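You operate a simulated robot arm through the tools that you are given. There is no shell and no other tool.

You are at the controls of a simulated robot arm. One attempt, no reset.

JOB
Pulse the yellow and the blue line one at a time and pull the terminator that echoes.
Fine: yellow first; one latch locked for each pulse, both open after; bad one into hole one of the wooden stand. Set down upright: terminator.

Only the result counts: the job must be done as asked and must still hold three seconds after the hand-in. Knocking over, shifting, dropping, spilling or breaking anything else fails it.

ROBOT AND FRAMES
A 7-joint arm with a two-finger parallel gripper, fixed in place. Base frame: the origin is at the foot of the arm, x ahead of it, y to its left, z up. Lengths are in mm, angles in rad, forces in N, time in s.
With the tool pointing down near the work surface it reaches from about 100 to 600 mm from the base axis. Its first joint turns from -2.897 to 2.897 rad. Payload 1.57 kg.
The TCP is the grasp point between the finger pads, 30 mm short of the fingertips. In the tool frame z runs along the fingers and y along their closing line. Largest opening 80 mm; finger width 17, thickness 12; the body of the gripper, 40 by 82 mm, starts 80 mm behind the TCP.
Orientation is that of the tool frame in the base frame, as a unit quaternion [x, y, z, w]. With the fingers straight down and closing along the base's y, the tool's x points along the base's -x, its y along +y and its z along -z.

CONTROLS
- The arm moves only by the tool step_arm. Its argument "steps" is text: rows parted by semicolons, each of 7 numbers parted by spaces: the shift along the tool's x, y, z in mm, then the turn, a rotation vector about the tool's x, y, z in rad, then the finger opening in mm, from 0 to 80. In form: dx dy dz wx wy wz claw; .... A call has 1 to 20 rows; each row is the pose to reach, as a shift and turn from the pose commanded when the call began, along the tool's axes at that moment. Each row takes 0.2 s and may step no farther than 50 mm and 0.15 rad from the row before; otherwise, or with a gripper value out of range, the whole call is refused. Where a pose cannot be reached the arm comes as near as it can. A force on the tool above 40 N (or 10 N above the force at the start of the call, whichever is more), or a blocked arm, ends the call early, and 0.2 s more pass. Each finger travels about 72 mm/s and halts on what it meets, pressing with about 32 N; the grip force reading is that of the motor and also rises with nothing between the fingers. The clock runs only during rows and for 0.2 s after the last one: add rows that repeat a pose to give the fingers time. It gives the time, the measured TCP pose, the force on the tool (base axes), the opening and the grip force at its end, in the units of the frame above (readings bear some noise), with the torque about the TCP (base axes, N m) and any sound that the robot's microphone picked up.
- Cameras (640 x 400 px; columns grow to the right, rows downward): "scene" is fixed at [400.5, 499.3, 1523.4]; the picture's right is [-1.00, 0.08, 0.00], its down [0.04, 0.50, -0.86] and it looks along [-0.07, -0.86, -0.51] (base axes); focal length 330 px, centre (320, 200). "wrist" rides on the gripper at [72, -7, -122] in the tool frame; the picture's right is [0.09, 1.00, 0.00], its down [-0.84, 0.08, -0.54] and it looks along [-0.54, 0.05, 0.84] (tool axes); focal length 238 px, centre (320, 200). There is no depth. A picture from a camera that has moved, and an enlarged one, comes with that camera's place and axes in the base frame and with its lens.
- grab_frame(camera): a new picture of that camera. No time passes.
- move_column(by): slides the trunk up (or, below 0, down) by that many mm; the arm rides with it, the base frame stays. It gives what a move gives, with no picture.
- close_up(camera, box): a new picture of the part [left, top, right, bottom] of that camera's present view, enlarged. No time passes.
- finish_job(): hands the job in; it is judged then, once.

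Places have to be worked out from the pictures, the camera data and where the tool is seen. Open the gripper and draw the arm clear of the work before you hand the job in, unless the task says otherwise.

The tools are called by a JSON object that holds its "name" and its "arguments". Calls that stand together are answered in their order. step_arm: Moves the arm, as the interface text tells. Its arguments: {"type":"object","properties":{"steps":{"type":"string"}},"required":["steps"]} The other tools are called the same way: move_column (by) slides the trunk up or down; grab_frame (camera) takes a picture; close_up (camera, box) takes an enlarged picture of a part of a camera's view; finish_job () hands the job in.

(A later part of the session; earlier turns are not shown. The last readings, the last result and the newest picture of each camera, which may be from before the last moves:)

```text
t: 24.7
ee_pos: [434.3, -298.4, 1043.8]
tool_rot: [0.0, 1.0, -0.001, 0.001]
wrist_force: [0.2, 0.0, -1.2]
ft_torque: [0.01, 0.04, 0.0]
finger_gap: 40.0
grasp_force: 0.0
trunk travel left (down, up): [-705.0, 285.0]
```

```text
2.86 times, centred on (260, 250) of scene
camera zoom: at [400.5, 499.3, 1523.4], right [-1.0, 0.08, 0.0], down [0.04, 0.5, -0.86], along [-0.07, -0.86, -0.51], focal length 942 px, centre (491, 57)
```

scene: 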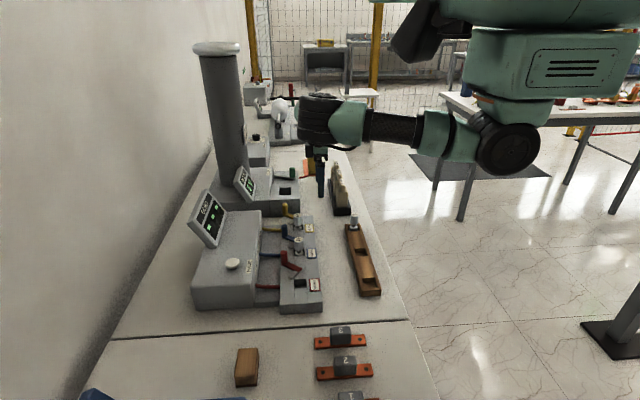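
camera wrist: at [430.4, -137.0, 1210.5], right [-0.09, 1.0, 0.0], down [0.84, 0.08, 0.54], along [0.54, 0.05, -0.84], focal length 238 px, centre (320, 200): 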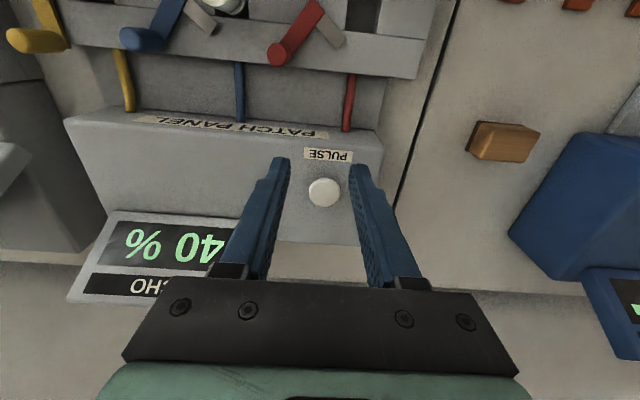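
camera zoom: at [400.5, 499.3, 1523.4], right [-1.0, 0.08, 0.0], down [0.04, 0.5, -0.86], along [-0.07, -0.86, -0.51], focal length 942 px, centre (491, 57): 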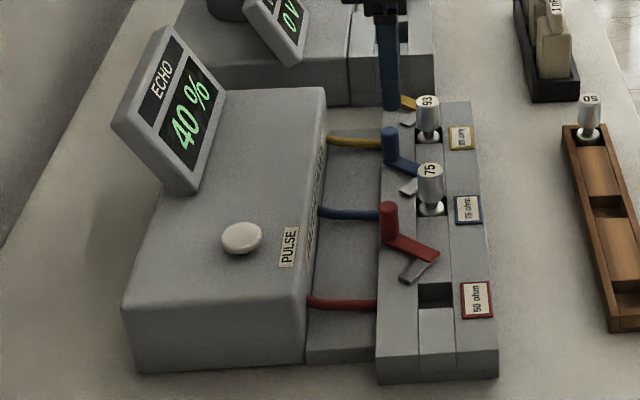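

Yellow is open again; the blue post is at about (438, -293). I descend around it and narrow the straddle.

{"name": "step_arm", "arguments": {"steps": "-4 5.7 0 0 0 0 40; -4 5.7 35 0 0 0 40; -4 5.7 64 0 0 0 40; -4 5.7 64 0 0 0 26; -4 5.7 64 0 0 0 26"}}

{"name": "close_up", "arguments": {"camera": "wrist", "box": [240, 60, 420, 200]}}

```text
t: 25.9
ee_pos: [438.7, -291.2, 981.6]
tool_rot: [0.0, 1.0, 0.001, 0.0]
wrist_force: [0.0, -0.3, -0.6]
ft_torque: [-0.01, -0.03, 0.02]
finger_gap: 26.0
grasp_force: 0.0
trunk travel left (down, up): [-705.0, 285.0]
```

```text
2.86 times, centred on (330, 130) of wrist
camera zoom: at [367.8, -298.6, 1103.0], right [-0.09, 1.0, 0.0], down [0.84, 0.08, 0.54], along [0.54, 0.05, -0.84], focal length 681 px, centre (291, 400)
```

zoom: 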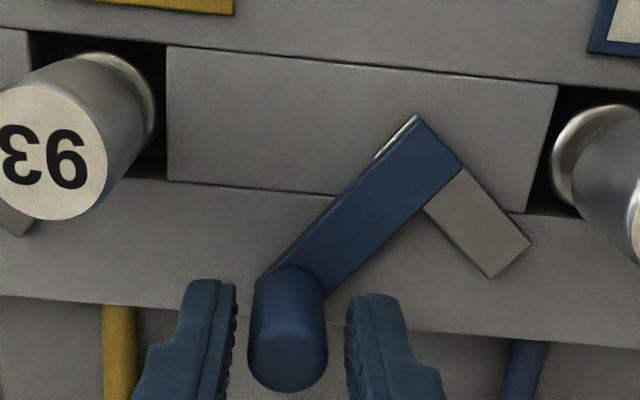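

Same geometry as yellow; I push the blue post toward +y along the same arc to its stop.

{"name": "step_arm", "arguments": {"steps": "-1.5 5 0 0 0 0 26; -3.3 9.6 0 0 0 0 26; -5 13 0 0 0 0 26; -6.5 16.5 0 0 0 0 26; -7.5 20 0 0 0 0 26; -8.4 23.8 0 0 0 0 26; -8.9 27.5 0 0 0 0 26; -9.1 31.3 0 0 0 0 26; -9.1 33 0 0 0 0 26; -9.1 33 0 0 0 0 26"}}

{"name": "close_up", "arguments": {"camera": "wrist", "box": [240, 60, 420, 200]}}

```text
t: 28.1
ee_pos: [448.7, -260.8, 980.9]
tool_rot: [0.0, 1.0, -0.001, 0.0]
wrist_force: [0.3, -1.5, -0.3]
ft_torque: [-0.04, 0.06, 0.01]
finger_gap: 27.6
grasp_force: 1.6
trunk travel left (down, up): [-705.0, 285.0]
```

```text
2.86 times, centred on (330, 130) of wrist
camera zoom: at [378.8, -266.6, 1102.2], right [-0.09, 1.0, 0.0], down [0.84, 0.08, 0.54], along [0.54, 0.05, -0.84], focal length 681 px, centre (291, 400)
```

zoom: 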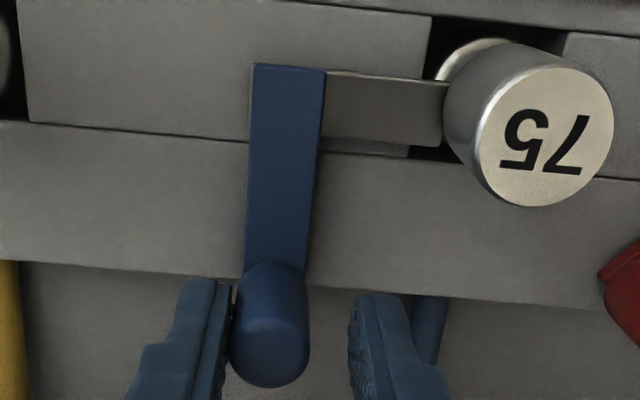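

Blue is at its locked stop. I back off, rise, and travel to hover over the button with closed fingers.

{"name": "step_arm", "arguments": {"steps": "0 -4 0 0 0 0 34; 0 -4 0 0 0 0 38; 0 -4 -40 0 0 0 38; 0 -4 -85 0 0 0 30; -23 25 -90 0 0 0 10; -46 54 -90 0 0 0 0; -69 83 -90 0 0 0 0; -92 112 -90 0 0 0 0; -111 138 -80 0 0 0 0; -111 138 -66 0 0 0 0; -111 138 -66 0 0 0 0"}}

{"name": "close_up", "arguments": {"camera": "scene", "box": [180, 180, 340, 320]}}

{"name": "close_up", "arguments": {"camera": "wrist", "box": [240, 120, 400, 220]}}

```text
t: 30.5
ee_pos: [561.6, -122.1, 1047.7]
tool_rot: [0.001, 1.0, -0.001, -0.001]
wrist_force: [-0.4, 0.7, 0.8]
ft_torque: [0.03, 0.04, 0.0]
finger_gap: 0.0
grasp_force: 21.7
trunk travel left (down, up): [-705.0, 285.0]
```

```text
2.86 times, centred on (260, 250) of scene
camera zoom: at [400.5, 499.3, 1523.4], right [-1.0, 0.08, 0.0], down [0.04, 0.5, -0.86], along [-0.07, -0.86, -0.51], focal length 942 px, centre (491, 57)
```

zoom: 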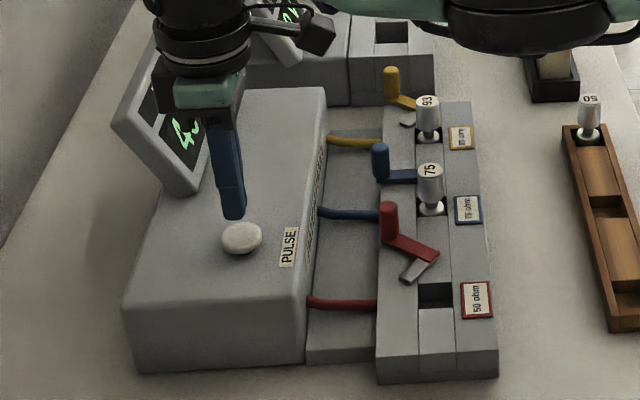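

```text
4.00 times, centred on (320, 170) of wrist
camera zoom: at [490.4, -128.9, 1169.0], right [-0.09, 1.0, 0.0], down [0.84, 0.08, 0.54], along [0.54, 0.05, -0.84], focal length 953 px, centre (320, 320)
```

zoom: 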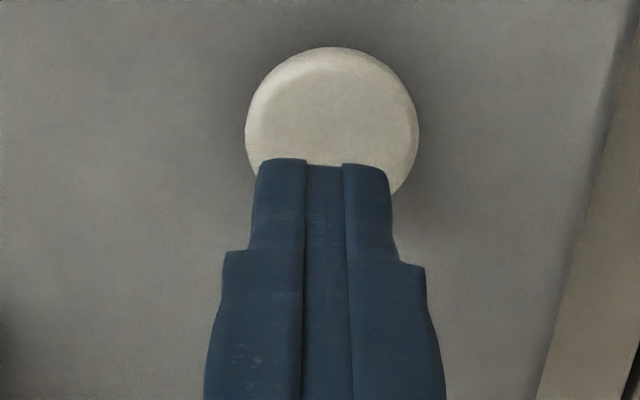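

Only blue is locked now (yellow open, red open). I press the button again.

{"name": "step_arm", "arguments": {"steps": "2 2.5 12 0 0 0 0; 2 2.5 20 0 0 0 0; 2 2.5 24 0 0 0 0; 2 2.5 26 0 0 0 0; 2 2.5 28 0 0 0 0"}}

{"name": "grab_frame", "arguments": {"camera": "wrist"}}

```text
t: 31.7
ee_pos: [559.1, -119.1, 1020.8]
tool_rot: [0.0, 1.0, 0.0, 0.002]
wrist_force: [1.7, 0.8, 7.6]
ft_torque: [0.0, -0.06, -0.07]
finger_gap: 0.0
grasp_force: 21.5
trunk travel left (down, up): [-705.0, 285.0]
heard: click
```

```text
taken
camera wrist: at [487.4, -125.6, 1141.5], right [-0.09, 1.0, 0.0], down [0.84, 0.08, 0.54], along [0.54, 0.05, -0.84], focal length 238 px, centre (320, 200)
```

wrist: 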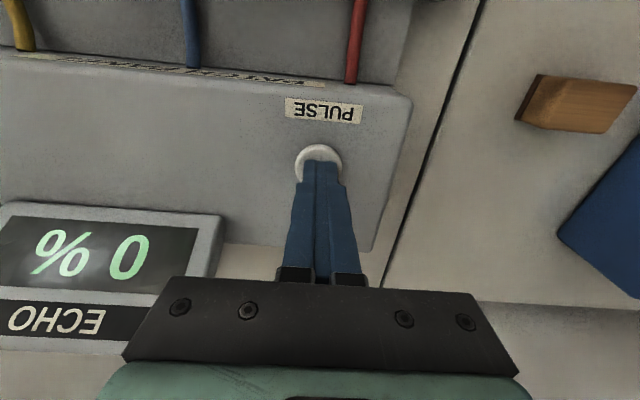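

Blue reads 0 %, so the yellow line's 93 Ω terminator is the one that echoes. I release the button, rise and return over the blue post to open its latch.

{"name": "step_arm", "arguments": {"steps": "0 0 -10 0 0 0 0; 0 0 -35 0 0 0 0; 0 0 -70 0 0 0 20; 23 -29 -70 0 0 0 40; 46 -58 -70 0 0 0 40; 69 -87 -70 0 0 0 40; 92 -116 -70 0 0 0 40; 111 -146 -60 0 0 0 40; 111 -146 -30 0 0 0 40; 111 -146 -30 0 0 0 40"}}

{"name": "close_up", "arguments": {"camera": "wrist", "box": [160, 60, 460, 220]}}

{"name": "close_up", "arguments": {"camera": "scene", "box": [180, 180, 340, 320]}}

```text
t: 33.9
ee_pos: [443.8, -266.9, 1050.7]
tool_rot: [0.0, 1.0, 0.0, 0.001]
wrist_force: [-0.1, -0.4, 0.3]
ft_torque: [-0.02, -0.01, -0.04]
finger_gap: 40.1
grasp_force: 0.1
trunk travel left (down, up): [-705.0, 285.0]
```

```text
2.13 times, centred on (310, 140) of wrist
camera zoom: at [374.3, -273.0, 1172.0], right [-0.09, 1.0, 0.0], down [0.84, 0.08, 0.54], along [0.54, 0.05, -0.84], focal length 508 px, centre (341, 328)
```

zoom: 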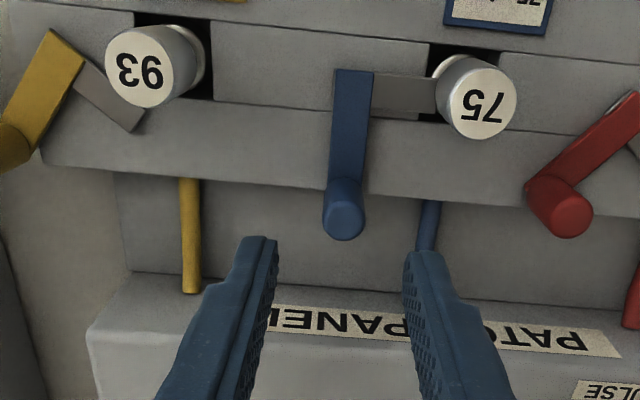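

```text
2.86 times, centred on (260, 250) of scene
camera zoom: at [400.5, 499.3, 1523.4], right [-1.0, 0.08, 0.0], down [0.04, 0.5, -0.86], along [-0.07, -0.86, -0.51], focal length 942 px, centre (491, 57)
```

zoom: 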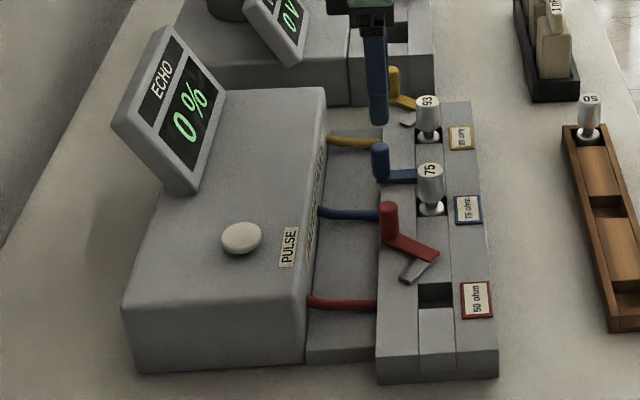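

Scene view confirms 0 % for blue. The blue post is at about (449, -265); I descend around it.

{"name": "step_arm", "arguments": {"steps": "-5 2 0 0 0 0 40; -5 2 35 0 0 0 40; -5 2 70 0 0 0 40; -5 2 70 0 0 0 26; -5 2 70 0 0 0 26"}}

{"name": "close_up", "arguments": {"camera": "wrist", "box": [240, 60, 420, 200]}}

```text
t: 35.1
ee_pos: [450.7, -264.1, 980.1]
tool_rot: [0.0, 1.0, 0.0, 0.0]
wrist_force: [0.1, -0.6, 0.4]
ft_torque: [0.01, -0.02, 0.0]
finger_gap: 25.8
grasp_force: 0.0
trunk travel left (down, up): [-705.0, 285.0]
```

```text
2.86 times, centred on (330, 130) of wrist
camera zoom: at [380.9, -269.3, 1101.0], right [-0.09, 1.0, 0.0], down [0.84, 0.08, 0.54], along [0.54, 0.05, -0.84], focal length 681 px, centre (291, 400)
```

zoom: 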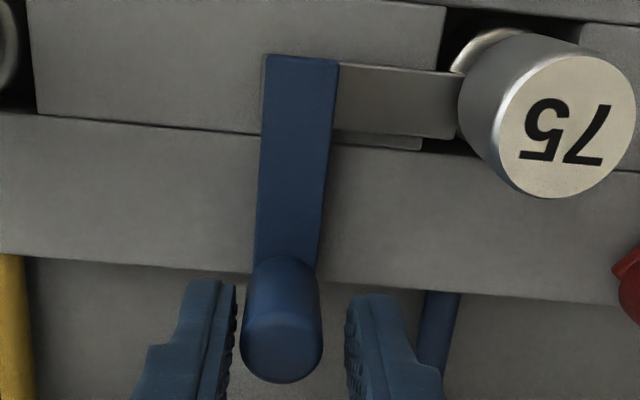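

The post is between the fingers. I push it back toward -y along the arc to reopen the blue latch.

{"name": "step_arm", "arguments": {"steps": "1 -5 0 0 0 0 26; 2.4 -10 0 0 0 0 26; 3.7 -14.4 0 0 0 0 26; 4.7 -18 0 0 0 0 26; 5.7 -21.7 0 0 0 0 26; 7.2 -25.2 0 0 0 0 26; 8.7 -28.6 0 0 0 0 26; 10.5 -31.2 0 0 0 0 26; 12.2 -33.6 0 0 0 0 26; 13.7 -35.7 0 0 0 0 26; 13.7 -35.7 0 0 0 0 26"}}

{"name": "close_up", "arguments": {"camera": "wrist", "box": [240, 60, 420, 200]}}

```text
t: 37.5
ee_pos: [437.6, -297.0, 978.5]
tool_rot: [-0.001, 1.0, 0.0, -0.001]
wrist_force: [0.3, 2.7, -0.1]
ft_torque: [0.04, -0.03, -0.02]
finger_gap: 27.7
grasp_force: 1.1
trunk travel left (down, up): [-705.0, 285.0]
```

```text
2.86 times, centred on (330, 130) of wrist
camera zoom: at [367.9, -304.4, 1100.8], right [-0.09, 1.0, 0.0], down [0.84, 0.08, 0.54], along [0.54, 0.05, -0.84], focal length 681 px, centre (291, 400)
```

zoom: 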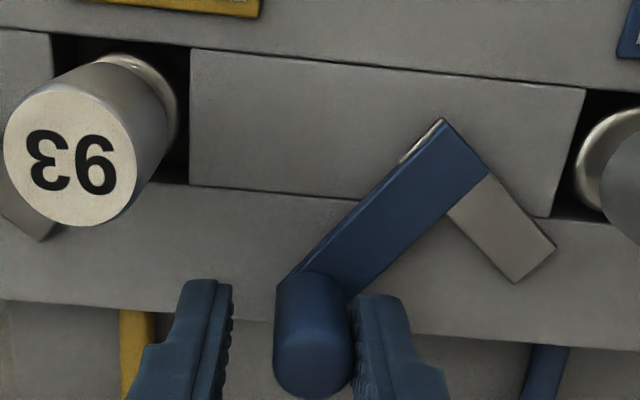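

Blue is open again at its stop. I back off, rise, and move above the 93 terminator with the fingers open.

{"name": "step_arm", "arguments": {"steps": "0 4 0 0 0 0 34; 0 4 0 0 0 0 40; 0 4 -35 0 0 0 40; 0 4 -65 0 0 0 50; 18 -20 -65 0 0 0 54; 36 -42 -65 0 0 0 54; 36 -42 -65 0 0 0 54"}}

{"name": "close_up", "arguments": {"camera": "wrist", "box": [220, 60, 460, 220]}}

{"name": "close_up", "arguments": {"camera": "scene", "box": [250, 170, 350, 290]}}

```text
t: 39.1
ee_pos: [403.7, -341.1, 1043.3]
tool_rot: [0.0, 1.0, 0.0, 0.0]
wrist_force: [0.4, 1.2, 0.0]
ft_torque: [0.0, -0.03, 0.03]
finger_gap: 54.1
grasp_force: 0.0
trunk travel left (down, up): [-705.0, 285.0]
```

```text
2.50 times, centred on (340, 140) of wrist
camera zoom: at [332.3, -346.1, 1165.9], right [-0.09, 1.0, 0.0], down [0.84, 0.08, 0.54], along [0.54, 0.05, -0.84], focal length 596 px, centre (270, 350)
```

zoom: 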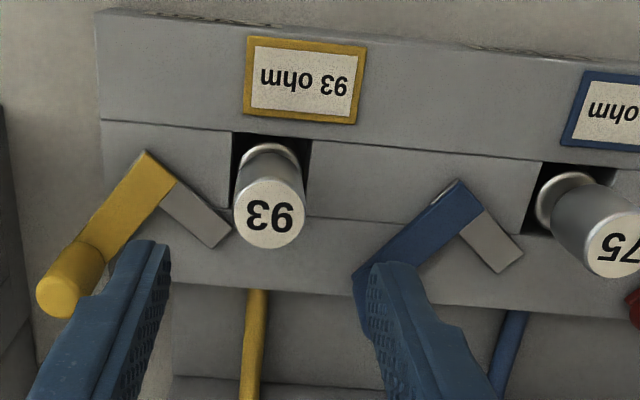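

```text
3.33 times, centred on (300, 230) of scene
camera zoom: at [400.5, 499.3, 1523.4], right [-1.0, 0.08, 0.0], down [0.04, 0.5, -0.86], along [-0.07, -0.86, -0.51], focal length 1098 px, centre (387, 100)
```

zoom: 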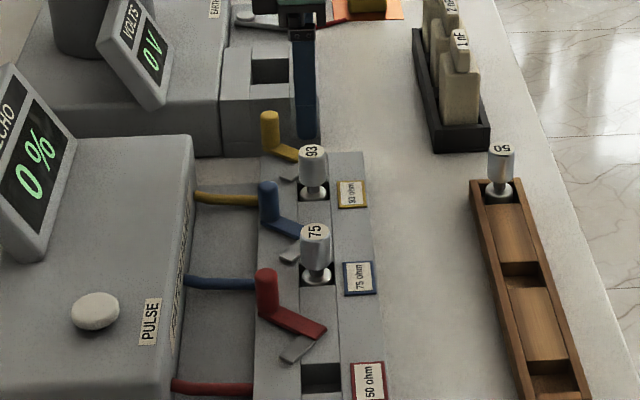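

The 93's grip is centred at about (401.5, -340); both latches are open. I centre over it with a 40 mm opening and lower to tips ≈946, above the lever (≈940).

{"name": "step_arm", "arguments": {"steps": "2 1 0 0 0 0 44; 2 1 25 0 0 0 40; 2 1 50 0 0 0 40; 2 1 67 0 0 0 40; 2 1 67 0 0 0 40"}}

{"name": "close_up", "arguments": {"camera": "wrist", "box": [220, 80, 420, 220]}}

{"name": "close_up", "arguments": {"camera": "scene", "box": [270, 185, 340, 235]}}

```text
t: 40.3
ee_pos: [400.9, -339.0, 976.8]
tool_rot: [0.0, 1.0, 0.0, 0.0]
wrist_force: [0.0, 0.0, 0.0]
ft_torque: [-0.03, 0.05, -0.05]
finger_gap: 40.2
grasp_force: 0.0
trunk travel left (down, up): [-705.0, 285.0]
```

```text
2.86 times, centred on (320, 150) of wrist
camera zoom: at [330.1, -346.0, 1098.8], right [-0.09, 1.0, 0.0], down [0.84, 0.08, 0.54], along [0.54, 0.05, -0.84], focal length 681 px, centre (320, 343)
```

zoom: 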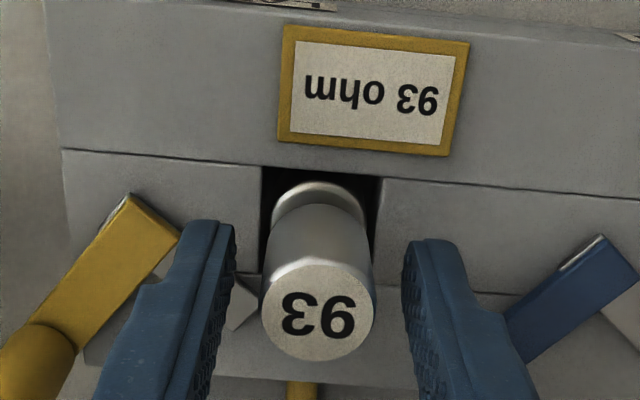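

```text
8.00 times, centred on (305, 210) of scene
camera zoom: at [400.5, 499.3, 1523.4], right [-1.0, 0.08, 0.0], down [0.04, 0.5, -0.86], along [-0.07, -0.86, -0.51], focal length 2636 px, centre (440, 120)
```

zoom: 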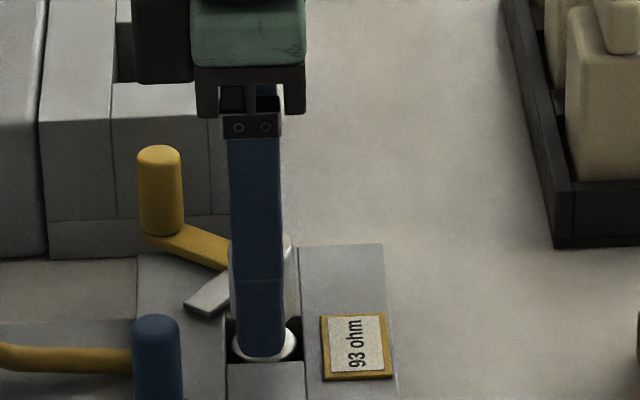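

Well centred. I shift 1.5 mm in x and close on the grip.

{"name": "step_arm", "arguments": {"steps": "-1.5 -0.5 0 0 0 0 34; -1.5 -0.5 0 0 0 0 22; -1.5 -0.5 0 0 0 0 10; -1.5 -0.5 0 0 0 0 5; -1.5 -0.5 0 0 0 0 5"}}

{"name": "close_up", "arguments": {"camera": "wrist", "box": [220, 80, 420, 220]}}

```text
t: 41.5
ee_pos: [403.1, -339.9, 977.7]
tool_rot: [0.0, 1.0, 0.0, 0.0]
wrist_force: [1.2, -0.7, 0.3]
ft_torque: [-0.02, -0.03, -0.03]
finger_gap: 23.2
grasp_force: 32.2
trunk travel left (down, up): [-705.0, 285.0]
```

```text
2.86 times, centred on (320, 150) of wrist
camera zoom: at [331.5, -346.5, 1098.8], right [-0.09, 1.0, 0.0], down [0.84, 0.08, 0.54], along [0.54, 0.05, -0.84], focal length 681 px, centre (320, 343)
```

zoom: 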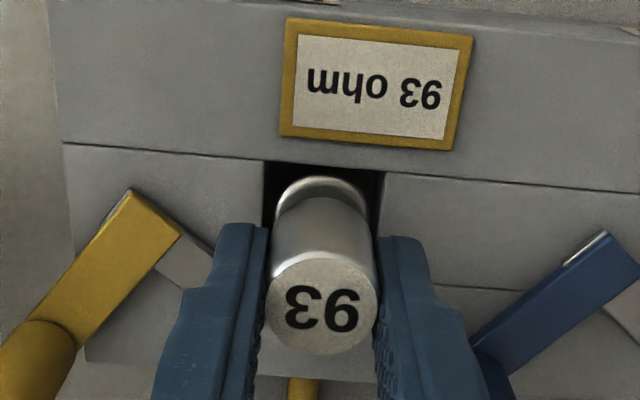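

Gripped at 23.2 mm with 32 N. I lift straight up slowly, then check.

{"name": "step_arm", "arguments": {"steps": "0 0 -4 0 0 0 5; 0 0 -8 0 0 0 5; 0 0 -14 0 0 0 5; 0 0 -22 0 0 0 5; 0 0 -32 0 0 0 5; 0 0 -45 0 0 0 5; 0 0 -60 0 0 0 5; 0 0 -75 0 0 0 5; 0 0 -75 0 0 0 5"}}

{"name": "grab_frame", "arguments": {"camera": "wrist"}}

{"name": "close_up", "arguments": {"camera": "scene", "box": [250, 160, 350, 290]}}

```text
t: 43.5
ee_pos: [402.2, -340.3, 1052.6]
tool_rot: [0.0, 1.0, 0.001, 0.0]
wrist_force: [0.0, -0.6, -1.3]
ft_torque: [0.0, -0.01, 0.0]
finger_gap: 23.3
grasp_force: 31.9
trunk travel left (down, up): [-705.0, 285.0]
```

```text
taken
camera wrist: at [331.1, -346.9, 1174.7], right [-0.09, 1.0, 0.0], down [0.84, 0.08, 0.54], along [0.54, 0.05, -0.84], focal length 238 px, centre (320, 200)
```

wrist: 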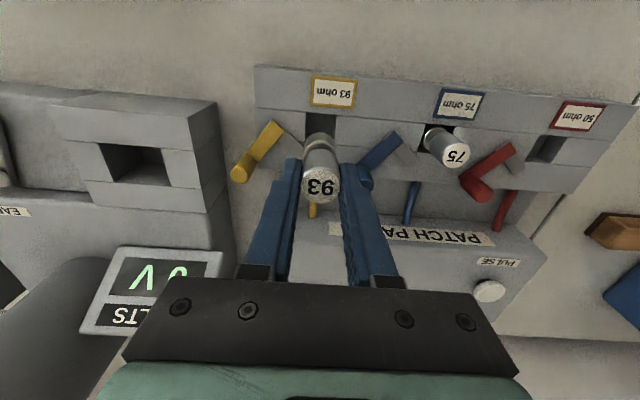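

```text
3.08 times, centred on (300, 225) of scene
camera zoom: at [400.5, 499.3, 1523.4], right [-1.0, 0.08, 0.0], down [0.04, 0.5, -0.86], along [-0.07, -0.86, -0.51], focal length 1014 px, centre (382, 123)
```

zoom: 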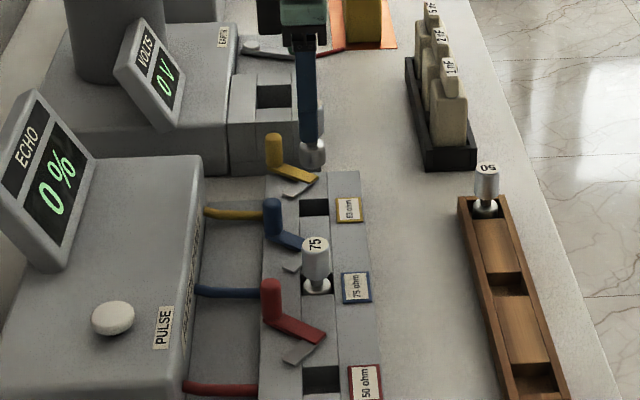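

The 93 is out of its socket, held upright. I zoom in on its lower end to judge its length below the fingers.

{"name": "close_up", "arguments": {"camera": "scene", "box": [275, 175, 315, 225]}}

{"name": "close_up", "arguments": {"camera": "wrist", "box": [270, 90, 370, 210]}}

```text
8.00 times, centred on (295, 200) of scene
camera zoom: at [400.5, 499.3, 1523.4], right [-1.0, 0.08, 0.0], down [0.04, 0.5, -0.86], along [-0.07, -0.86, -0.51], focal length 2636 px, centre (520, 200)
```

zoom: 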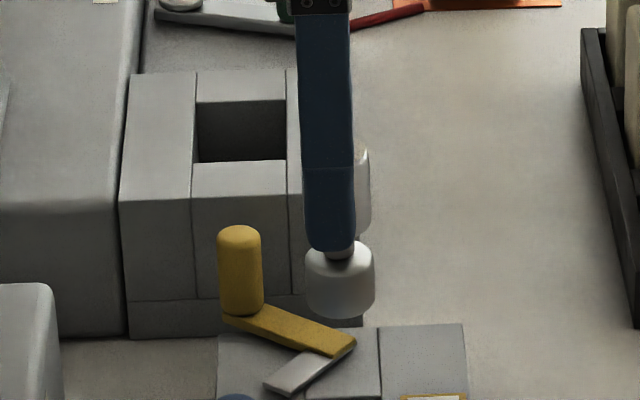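

```text
3.33 times, centred on (320, 150) of wrist
camera zoom: at [331.1, -346.9, 1174.7], right [-0.09, 1.0, 0.0], down [0.84, 0.08, 0.54], along [0.54, 0.05, -0.84], focal length 794 px, centre (320, 367)
```

zoom: 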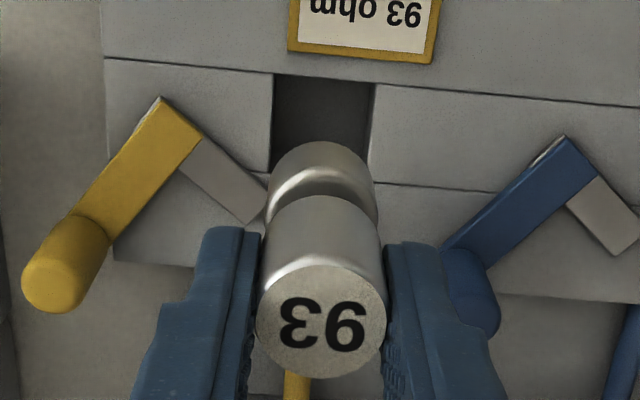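

The terminator has a lower base cylinder (~26 mm wide) whose bottom is about 67 mm below the TCP. I rise a bit and carry it over to hole one at about (226, -99), staying high.

{"name": "step_arm", "arguments": {"steps": "0 0 -25 0 0 0 5; 18 24 -30 0 0 0 5; 40 54 -30 0 0 0 5; 62 84 -30 0 0 0 5; 84 114 -30 0 0 0 5; 106 144 -30 0 0 0 5; 128 174 -30 0 0 0 5; 150 204 -30 0 0 0 5; 165 226 -30 0 0 0 5; 175 241 -30 0 0 0 5; 175 241 -30 0 0 0 5"}}

{"name": "grab_frame", "arguments": {"camera": "wrist"}}

{"name": "grab_frame", "arguments": {"camera": "scene"}}

```text
t: 45.9
ee_pos: [254.3, -118.4, 1079.1]
tool_rot: [0.0, 1.0, 0.0, 0.0]
wrist_force: [0.9, -0.8, -0.9]
ft_torque: [-0.04, -0.02, 0.0]
finger_gap: 23.4
grasp_force: 31.9
out of reach, approached as far as the arm can: row 9, 10, 11
trunk travel left (down, up): [-705.0, 285.0]
```

```text
taken
camera wrist: at [184.2, -125.3, 1200.3], right [-0.09, 1.0, 0.0], down [0.84, 0.08, 0.54], along [0.54, 0.05, -0.84], focal length 238 px, centre (320, 200)
```

wrist: 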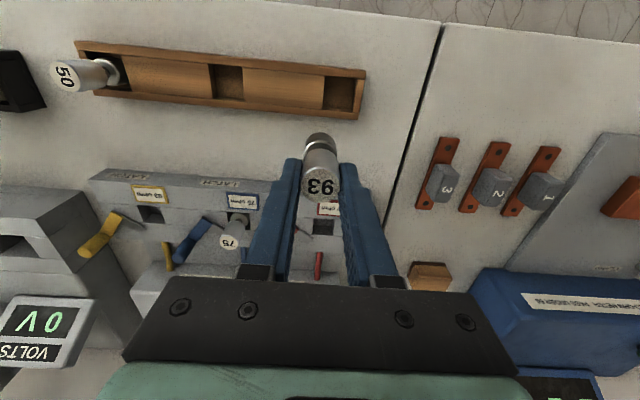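

```text
taken
```

scene: 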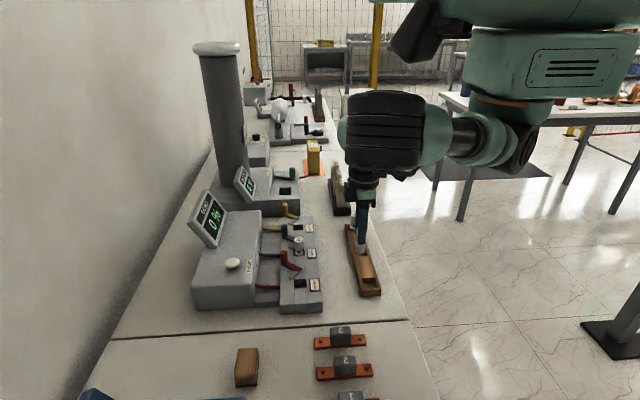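

The arm could not come closer than about (254, -118) at this height: the wrist is level with the shoulder and the elbow is folded fully. I raise the arm well above shoulder level first; later the trunk will be lowered instead.

{"name": "step_arm", "arguments": {"steps": "0 0 -30 0 0 0 5; 0 0 -60 0 0 0 5; 0 0 -95 0 0 0 5; 0 0 -130 0 0 0 5; 0 0 -165 0 0 0 5; 0 0 -200 0 0 0 5; 0 0 -200 0 0 0 5"}}

{"name": "grab_frame", "arguments": {"camera": "scene"}}

```text
t: 47.4
ee_pos: [254.1, -101.8, 1248.7]
tool_rot: [-0.024, 0.997, 0.047, -0.054]
wrist_force: [-1.0, 0.9, -0.4]
ft_torque: [-0.02, 0.02, 0.07]
finger_gap: 23.5
grasp_force: 32.1
trunk travel left (down, up): [-705.0, 285.0]
stopped in row 7: the arm was blocked; the commanded pose is now the measured one
```

```text
taken
```

scene: 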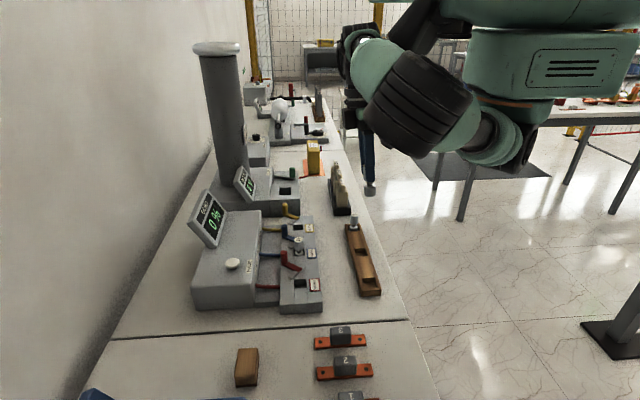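

The arm reported being blocked and the tool is slightly tilted. I zoom in on the arm to see what is in the way before moving again.

{"name": "close_up", "arguments": {"camera": "scene", "box": [320, 0, 640, 220]}}

{"name": "grab_frame", "arguments": {"camera": "wrist"}}

```text
1.82 times, centred on (480, 110) of scene
camera zoom: at [400.5, 499.3, 1523.4], right [-1.0, 0.08, 0.0], down [0.04, 0.5, -0.86], along [-0.07, -0.86, -0.51], focal length 599 px, centre (29, 364)
```

zoom: 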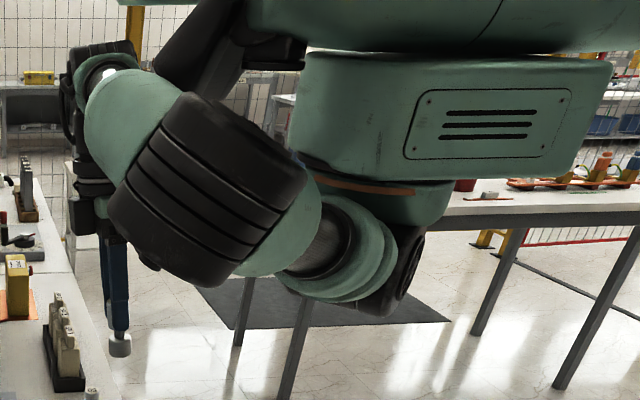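

```text
taken
camera wrist: at [197.9, -123.0, 1375.1], right [-0.13, 0.99, 0.11], down [0.89, 0.07, 0.45], along [0.44, 0.15, -0.88], focal length 238 px, centre (320, 200)
```

wrist: 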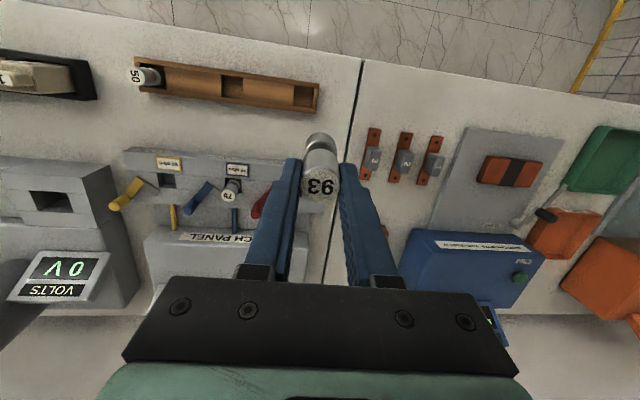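

The folded elbow bumped the torso, so raising here is not the way; the arm works better hanging down from a raised trunk. I move out and down again while restoring the upright orientation (correction about 0.094, -0.108, 0.048 rad).

{"name": "step_arm", "arguments": {"steps": "-15 0 12 0.03 -0.036 0.016 5; -35 -5 30 0.06 -0.072 0.032 5; -60 -15 50 0.094 -0.108 0.048 5; -85 -30 70 0.094 -0.108 0.048 5; -100 -40 80 0.094 -0.108 0.048 5; -100 -40 80 0.094 -0.108 0.048 5"}}

{"name": "grab_frame", "arguments": {"camera": "scene"}}

{"name": "grab_frame", "arguments": {"camera": "wrist"}}

```text
t: 48.8
ee_pos: [349.4, -132.0, 1159.6]
tool_rot: [0.002, 1.0, -0.003, 0.007]
wrist_force: [0.1, -0.7, -0.5]
ft_torque: [0.02, -0.03, 0.01]
finger_gap: 23.5
grasp_force: 31.9
trunk travel left (down, up): [-705.0, 285.0]
```

```text
taken
```

scene: 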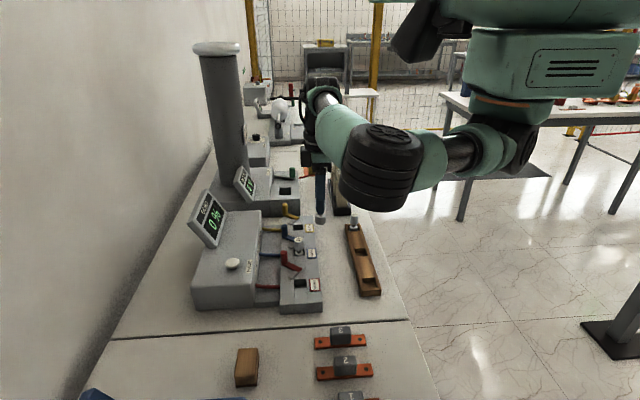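

```text
taken
camera wrist: at [276.6, -136.8, 1280.1], right [-0.09, 1.0, -0.01], down [0.83, 0.08, 0.55], along [0.55, 0.04, -0.83], focal length 238 px, centre (320, 200)
```

wrist: 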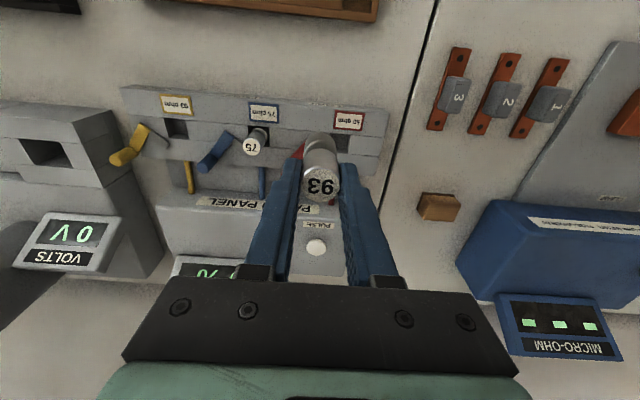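

The arm is free, upright again and the terminator is still firmly held (23.5 mm, 32 N). I raise the trunk 150 mm so the arm can reach down and inwards.

{"name": "move_column", "arguments": {"by": 150}}

```text
t: 50.6
ee_pos: [348.3, -130.9, 1309.1]
tool_rot: [0.001, 1.0, -0.004, 0.006]
wrist_force: [-0.4, -0.3, -0.7]
ft_torque: [0.02, 0.03, 0.0]
finger_gap: 23.4
grasp_force: 32.2
trunk travel left (down, up): [-855.0, 135.0]
```

The trunk is up; now I lower the arm in place to about z=1060 with the small orientation correction.

{"name": "step_arm", "arguments": {"steps": "0 0 35 -0.003 0.007 -0.002 5; 5 0 75 -0.006 0.013 -0.004 5; 10 0 115 -0.006 0.013 -0.004 5; 20 2 155 -0.006 0.013 -0.004 5; 30 4 195 -0.006 0.013 -0.004 5; 40 6 230 -0.006 0.013 -0.004 5; 45 8 250 -0.006 0.013 -0.004 5; 45 8 250 -0.006 0.013 -0.004 5"}}

{"name": "grab_frame", "arguments": {"camera": "scene"}}

{"name": "grab_frame", "arguments": {"camera": "wrist"}}

```text
t: 52.4
ee_pos: [307.0, -125.5, 1058.7]
tool_rot: [-0.001, 1.0, -0.001, -0.001]
wrist_force: [1.0, 0.5, 0.0]
ft_torque: [0.04, -0.01, -0.01]
finger_gap: 23.5
grasp_force: 31.5
trunk travel left (down, up): [-855.0, 135.0]
```

```text
taken
```

scene: 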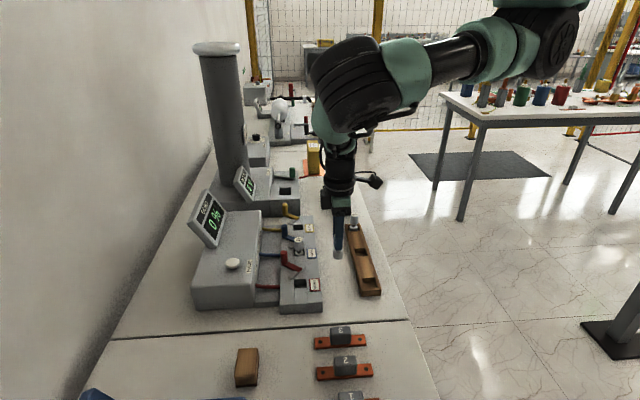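

```text
taken
camera wrist: at [235.9, -132.1, 1180.6], right [-0.09, 1.0, 0.0], down [0.84, 0.08, 0.54], along [0.54, 0.05, -0.84], focal length 238 px, centre (320, 200)
```

wrist: 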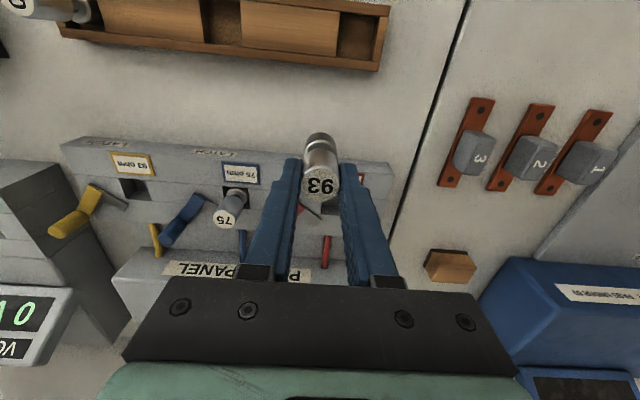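

Upright and clear of everything. I move in toward hole one, keeping the terminator's bottom above z≈945.

{"name": "step_arm", "arguments": {"steps": "15 4 10 0 0 0 5; 30 8 20 0 0 0 5; 45 12 30 0 0 0 5; 57 15 40 0 0 0 5; 57 15 40 0 0 0 5"}}

{"name": "grab_frame", "arguments": {"camera": "wrist"}}

{"name": "close_up", "arguments": {"camera": "scene", "box": [310, 190, 400, 310]}}

```text
t: 53.6
ee_pos: [249.4, -110.2, 1021.0]
tool_rot: [0.0, 1.0, -0.001, -0.001]
wrist_force: [0.3, -0.4, -0.8]
ft_torque: [0.02, 0.03, 0.01]
finger_gap: 23.3
grasp_force: 32.6
trunk travel left (down, up): [-855.0, 135.0]
```

```text
taken
camera wrist: at [178.8, -116.8, 1142.1], right [-0.09, 1.0, 0.0], down [0.84, 0.08, 0.54], along [0.54, 0.05, -0.84], focal length 238 px, centre (320, 200)
```

wrist: 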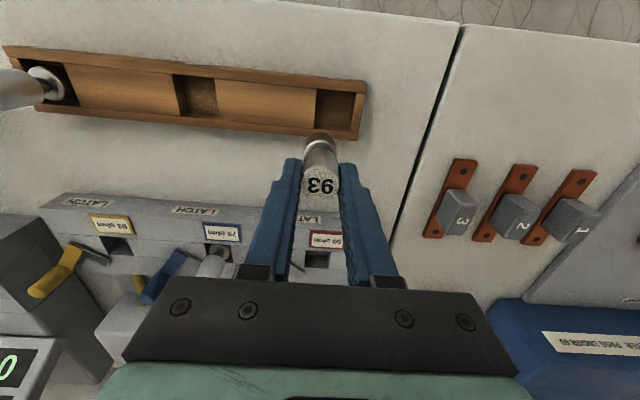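

```text
3.33 times, centred on (355, 250) of scene
camera zoom: at [400.5, 499.3, 1523.4], right [-1.0, 0.08, 0.0], down [0.04, 0.5, -0.86], along [-0.07, -0.86, -0.51], focal length 1098 px, centre (203, 33)
```

zoom: 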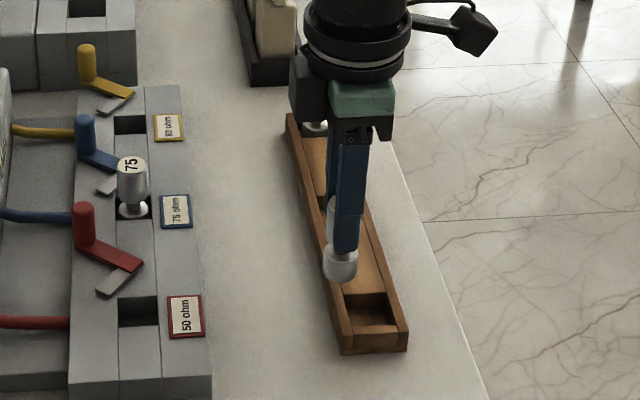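

Hole one is in view; I zoom in to fix its centre precisely.

{"name": "close_up", "arguments": {"camera": "wrist", "box": [270, 60, 390, 180]}}

{"name": "close_up", "arguments": {"camera": "scene", "box": [345, 245, 390, 305]}}

```text
3.33 times, centred on (330, 120) of wrist
camera zoom: at [178.8, -116.8, 1142.1], right [-0.09, 1.0, 0.0], down [0.84, 0.08, 0.54], along [0.54, 0.05, -0.84], focal length 794 px, centre (287, 467)
```

zoom: 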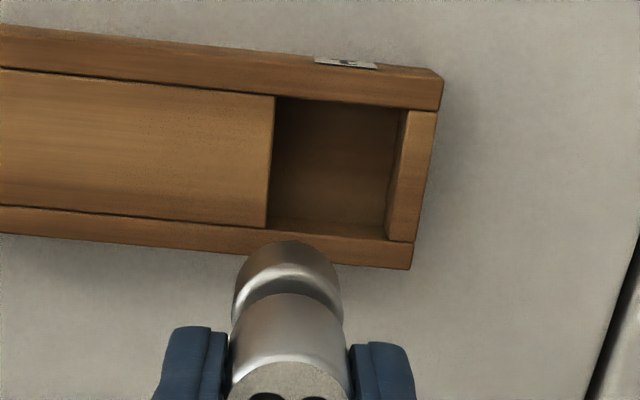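

```text
6.67 times, centred on (368, 275) of scene
camera zoom: at [400.5, 499.3, 1523.4], right [-1.0, 0.08, 0.0], down [0.04, 0.5, -0.86], along [-0.07, -0.86, -0.51], focal length 2197 px, centre (3, -300)
```

zoom: 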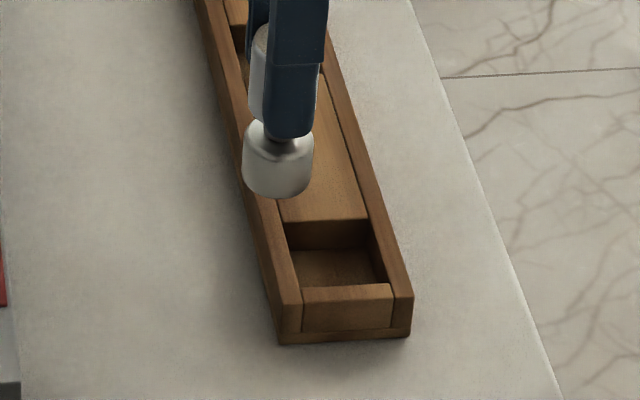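

Hole one is about 33 × 35 mm, centred near (226.4, -98.4) with the rim at z≈920; the terminator base is ~26 mm, so there is 3–4 mm clearance. I move directly above it.

{"name": "step_arm", "arguments": {"steps": "8 4 0 0 0 0 5; 16 8 0 0 0 0 5; 23 11.8 0 0 0 0 5; 23 11.8 10 0 0 0 5; 23 11.8 20 0 0 0 5; 23 11.8 20 0 0 0 5"}}

{"name": "close_up", "arguments": {"camera": "wrist", "box": [260, 60, 400, 200]}}

{"name": "close_up", "arguments": {"camera": "scene", "box": [335, 235, 395, 305]}}

```text
t: 55.0
ee_pos: [227.9, -97.7, 998.8]
tool_rot: [-0.001, 1.0, -0.002, -0.001]
wrist_force: [0.4, -0.7, -1.0]
ft_torque: [0.03, 0.0, 0.03]
finger_gap: 23.6
grasp_force: 31.8
trunk travel left (down, up): [-855.0, 135.0]
```

```text
2.86 times, centred on (330, 130) of wrist
camera zoom: at [155.8, -104.0, 1120.2], right [-0.09, 1.0, 0.0], down [0.84, 0.08, 0.54], along [0.54, 0.05, -0.84], focal length 681 px, centre (291, 400)
```

zoom: 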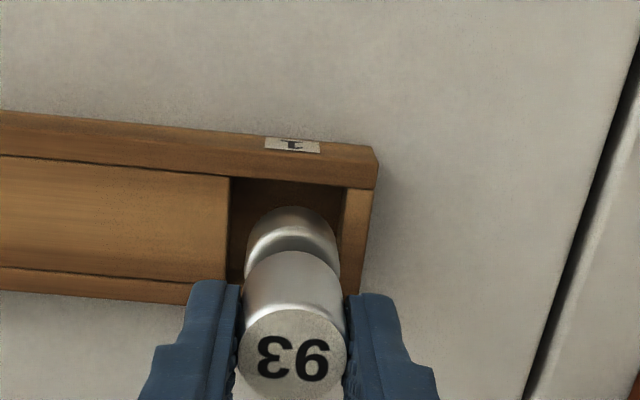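

```text
5.71 times, centred on (365, 270) of scene
camera zoom: at [400.5, 499.3, 1523.4], right [-1.0, 0.08, 0.0], down [0.04, 0.5, -0.86], along [-0.07, -0.86, -0.51], focal length 1883 px, centre (63, -200)
```

zoom: 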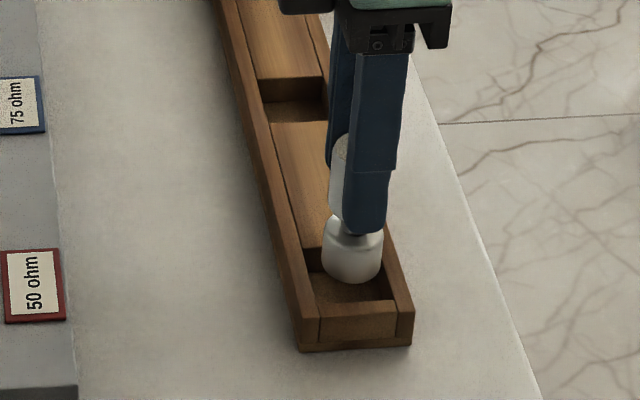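

I zoom more to check the lateral centring of the base over the hole.

{"name": "close_up", "arguments": {"camera": "wrist", "box": [295, 110, 365, 180]}}

{"name": "close_up", "arguments": {"camera": "scene", "box": [350, 262, 385, 302]}}

```text
5.71 times, centred on (330, 145) of wrist
camera zoom: at [155.8, -104.0, 1120.2], right [-0.09, 1.0, 0.0], down [0.84, 0.08, 0.54], along [0.54, 0.05, -0.84], focal length 1362 px, centre (263, 514)
```

zoom: 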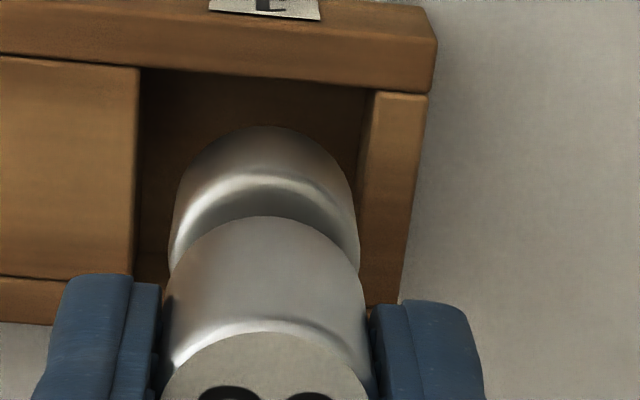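

```text
10.00 times, centred on (368, 282) of scene
camera zoom: at [400.5, 499.3, 1523.4], right [-1.0, 0.08, 0.0], down [0.04, 0.5, -0.86], along [-0.07, -0.86, -0.51], focal length 3295 px, centre (-155, -620)
```

zoom: 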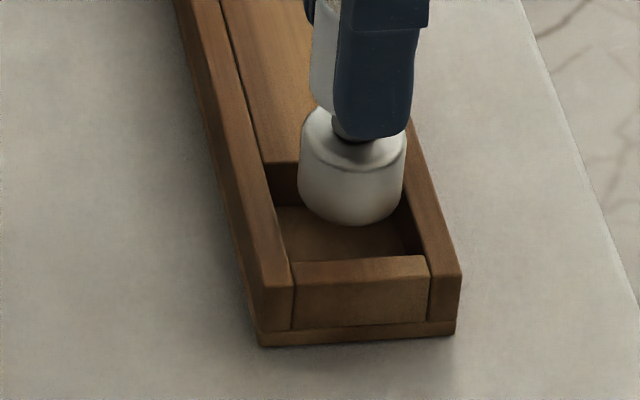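

Relative to the hole the base sits about 2 mm too far toward +y, and x is aligned. I shift -2.3 mm in y and lower slowly until just above the expected seat.

{"name": "step_arm", "arguments": {"steps": "0 -2.3 0 0 0 0 5; 0 -2.3 5 0 0 0 5; 0 -2.3 10 0 0 0 5; 0 -2.3 15 0 0 0 5; 0 -2.3 19 0 0 0 5; 0 -2.3 23 0 0 0 5"}}

{"name": "close_up", "arguments": {"camera": "wrist", "box": [280, 100, 370, 190]}}

{"name": "close_up", "arguments": {"camera": "scene", "box": [350, 262, 385, 302]}}

```text
t: 56.4
ee_pos: [228.1, -101.0, 974.7]
tool_rot: [-0.002, 1.0, -0.001, 0.0]
wrist_force: [0.5, 0.5, 4.2]
ft_torque: [0.09, -0.04, -0.01]
finger_gap: 23.7
grasp_force: 32.4
trunk travel left (down, up): [-855.0, 135.0]
```

```text
4.44 times, centred on (325, 145) of wrist
camera zoom: at [156.7, -107.5, 1097.6], right [-0.09, 1.0, 0.0], down [0.84, 0.08, 0.54], along [0.54, 0.05, -0.84], focal length 1059 px, centre (298, 444)
```

zoom: 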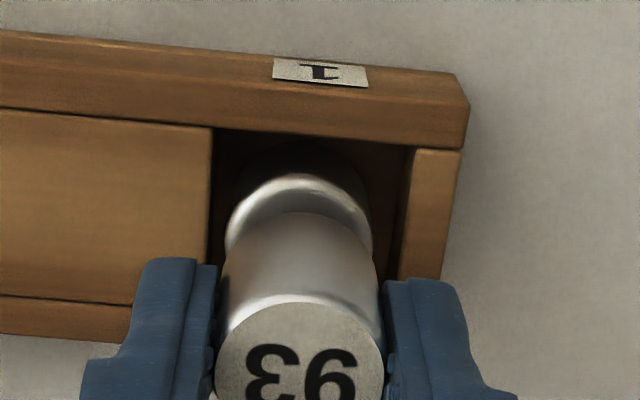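

```text
10.00 times, centred on (368, 282) of scene
camera zoom: at [400.5, 499.3, 1523.4], right [-1.0, 0.08, 0.0], down [0.04, 0.5, -0.86], along [-0.07, -0.86, -0.51], focal length 3295 px, centre (-155, -620)
```

zoom: 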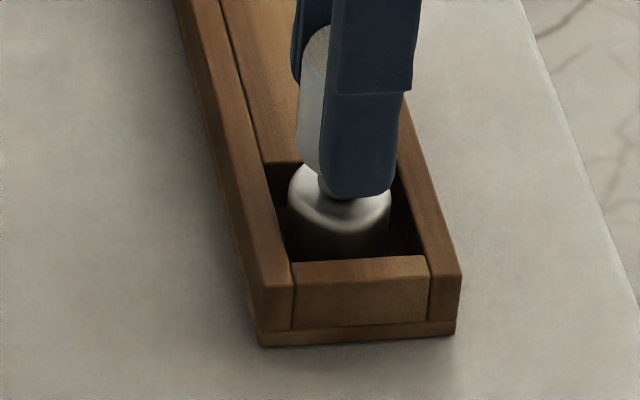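

A contact force of about 4 N appeared. I lower 1 mm more in fine steps to see whether it is the floor.

{"name": "step_arm", "arguments": {"steps": "0 0 0.5 0 0 0 5; 0 0 1 0 0 0 5; 0 0 1 0 0 0 5"}}

{"name": "close_up", "arguments": {"camera": "scene", "box": [340, 200, 390, 305]}}

```text
t: 57.2
ee_pos: [226.8, -101.4, 975.2]
tool_rot: [-0.001, 1.0, -0.002, 0.001]
wrist_force: [1.5, 1.3, 20.9]
ft_torque: [0.29, -0.11, 0.02]
finger_gap: 23.2
grasp_force: 32.3
trunk travel left (down, up): [-855.0, 135.0]
```

```text
3.81 times, centred on (365, 252) of scene
camera zoom: at [400.5, 499.3, 1523.4], right [-1.0, 0.08, 0.0], down [0.04, 0.5, -0.86], along [-0.07, -0.86, -0.51], focal length 1255 px, centre (149, 0)
```

zoom: 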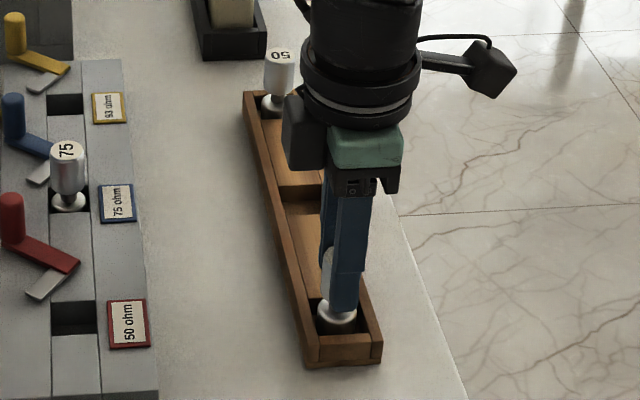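

Force rose to 21 N with torque suggesting contact toward the +y side, so I must check whether it is truly on the floor or caught. I ease the load by lifting 1.5 mm and compare closely with the seated "50".

{"name": "step_arm", "arguments": {"steps": "0 0 -1 0 0 0 5; 0 0 -2 0 0 0 5; 0 0 -2 0 0 0 5"}}

{"name": "close_up", "arguments": {"camera": "scene", "box": [344, 208, 368, 238]}}

{"name": "close_up", "arguments": {"camera": "scene", "box": [355, 264, 385, 301]}}

{"name": "close_up", "arguments": {"camera": "wrist", "box": [290, 110, 360, 180]}}

{"name": "grab_frame", "arguments": {"camera": "wrist"}}

```text
t: 58.0
ee_pos: [226.0, -102.2, 976.9]
tool_rot: [-0.001, 1.0, -0.001, -0.002]
wrist_force: [0.5, 0.3, -0.3]
ft_torque: [0.02, 0.0, 0.01]
finger_gap: 23.5
grasp_force: 32.0
trunk travel left (down, up): [-855.0, 135.0]
```

```text
13.33 times, centred on (356, 223) of scene
camera zoom: at [400.5, 499.3, 1523.4], right [-1.0, 0.08, 0.0], down [0.04, 0.5, -0.86], along [-0.07, -0.86, -0.51], focal length 4394 px, centre (-160, -107)
```

zoom: 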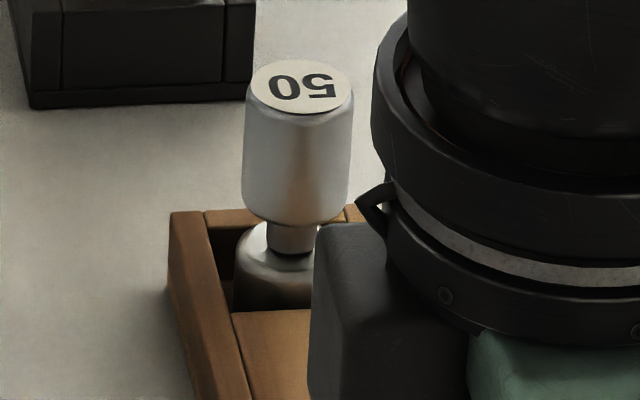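

```text
10.81 times, centred on (370, 282) of scene
camera zoom: at [400.5, 499.3, 1523.4], right [-1.0, 0.08, 0.0], down [0.04, 0.5, -0.86], along [-0.07, -0.86, -0.51], focal length 3563 px, centre (-220, -692)
```

zoom: 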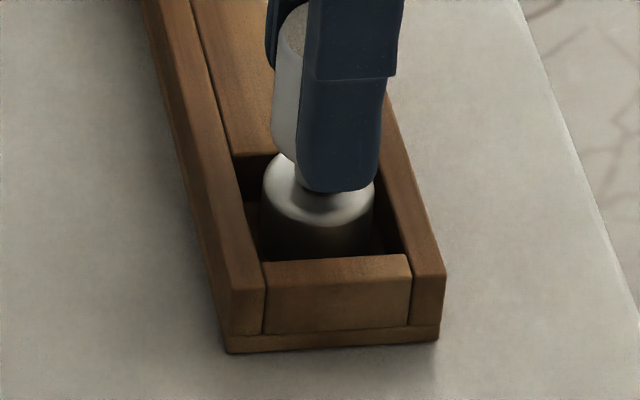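

```text
5.71 times, centred on (325, 145) of wrist
camera zoom: at [156.1, -107.3, 1098.0], right [-0.09, 1.0, 0.0], down [0.84, 0.08, 0.54], along [0.54, 0.05, -0.84], focal length 1362 px, centre (291, 514)
```

zoom: 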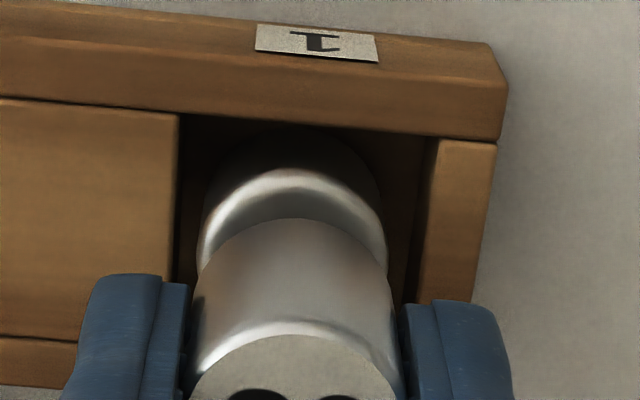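

```text
taken
camera wrist: at [156.1, -107.3, 1098.0], right [-0.09, 1.0, 0.0], down [0.84, 0.08, 0.54], along [0.54, 0.05, -0.84], focal length 238 px, centre (320, 200)
```

wrist: 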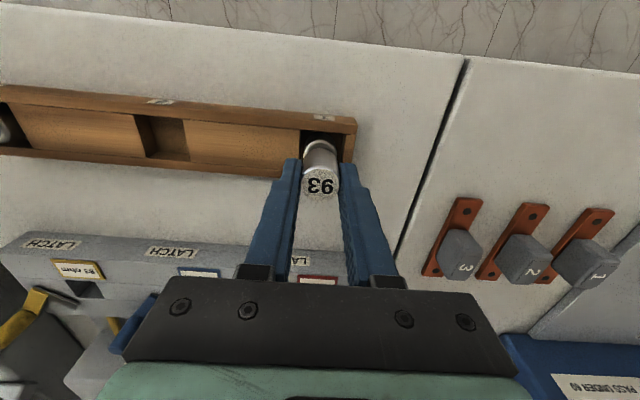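

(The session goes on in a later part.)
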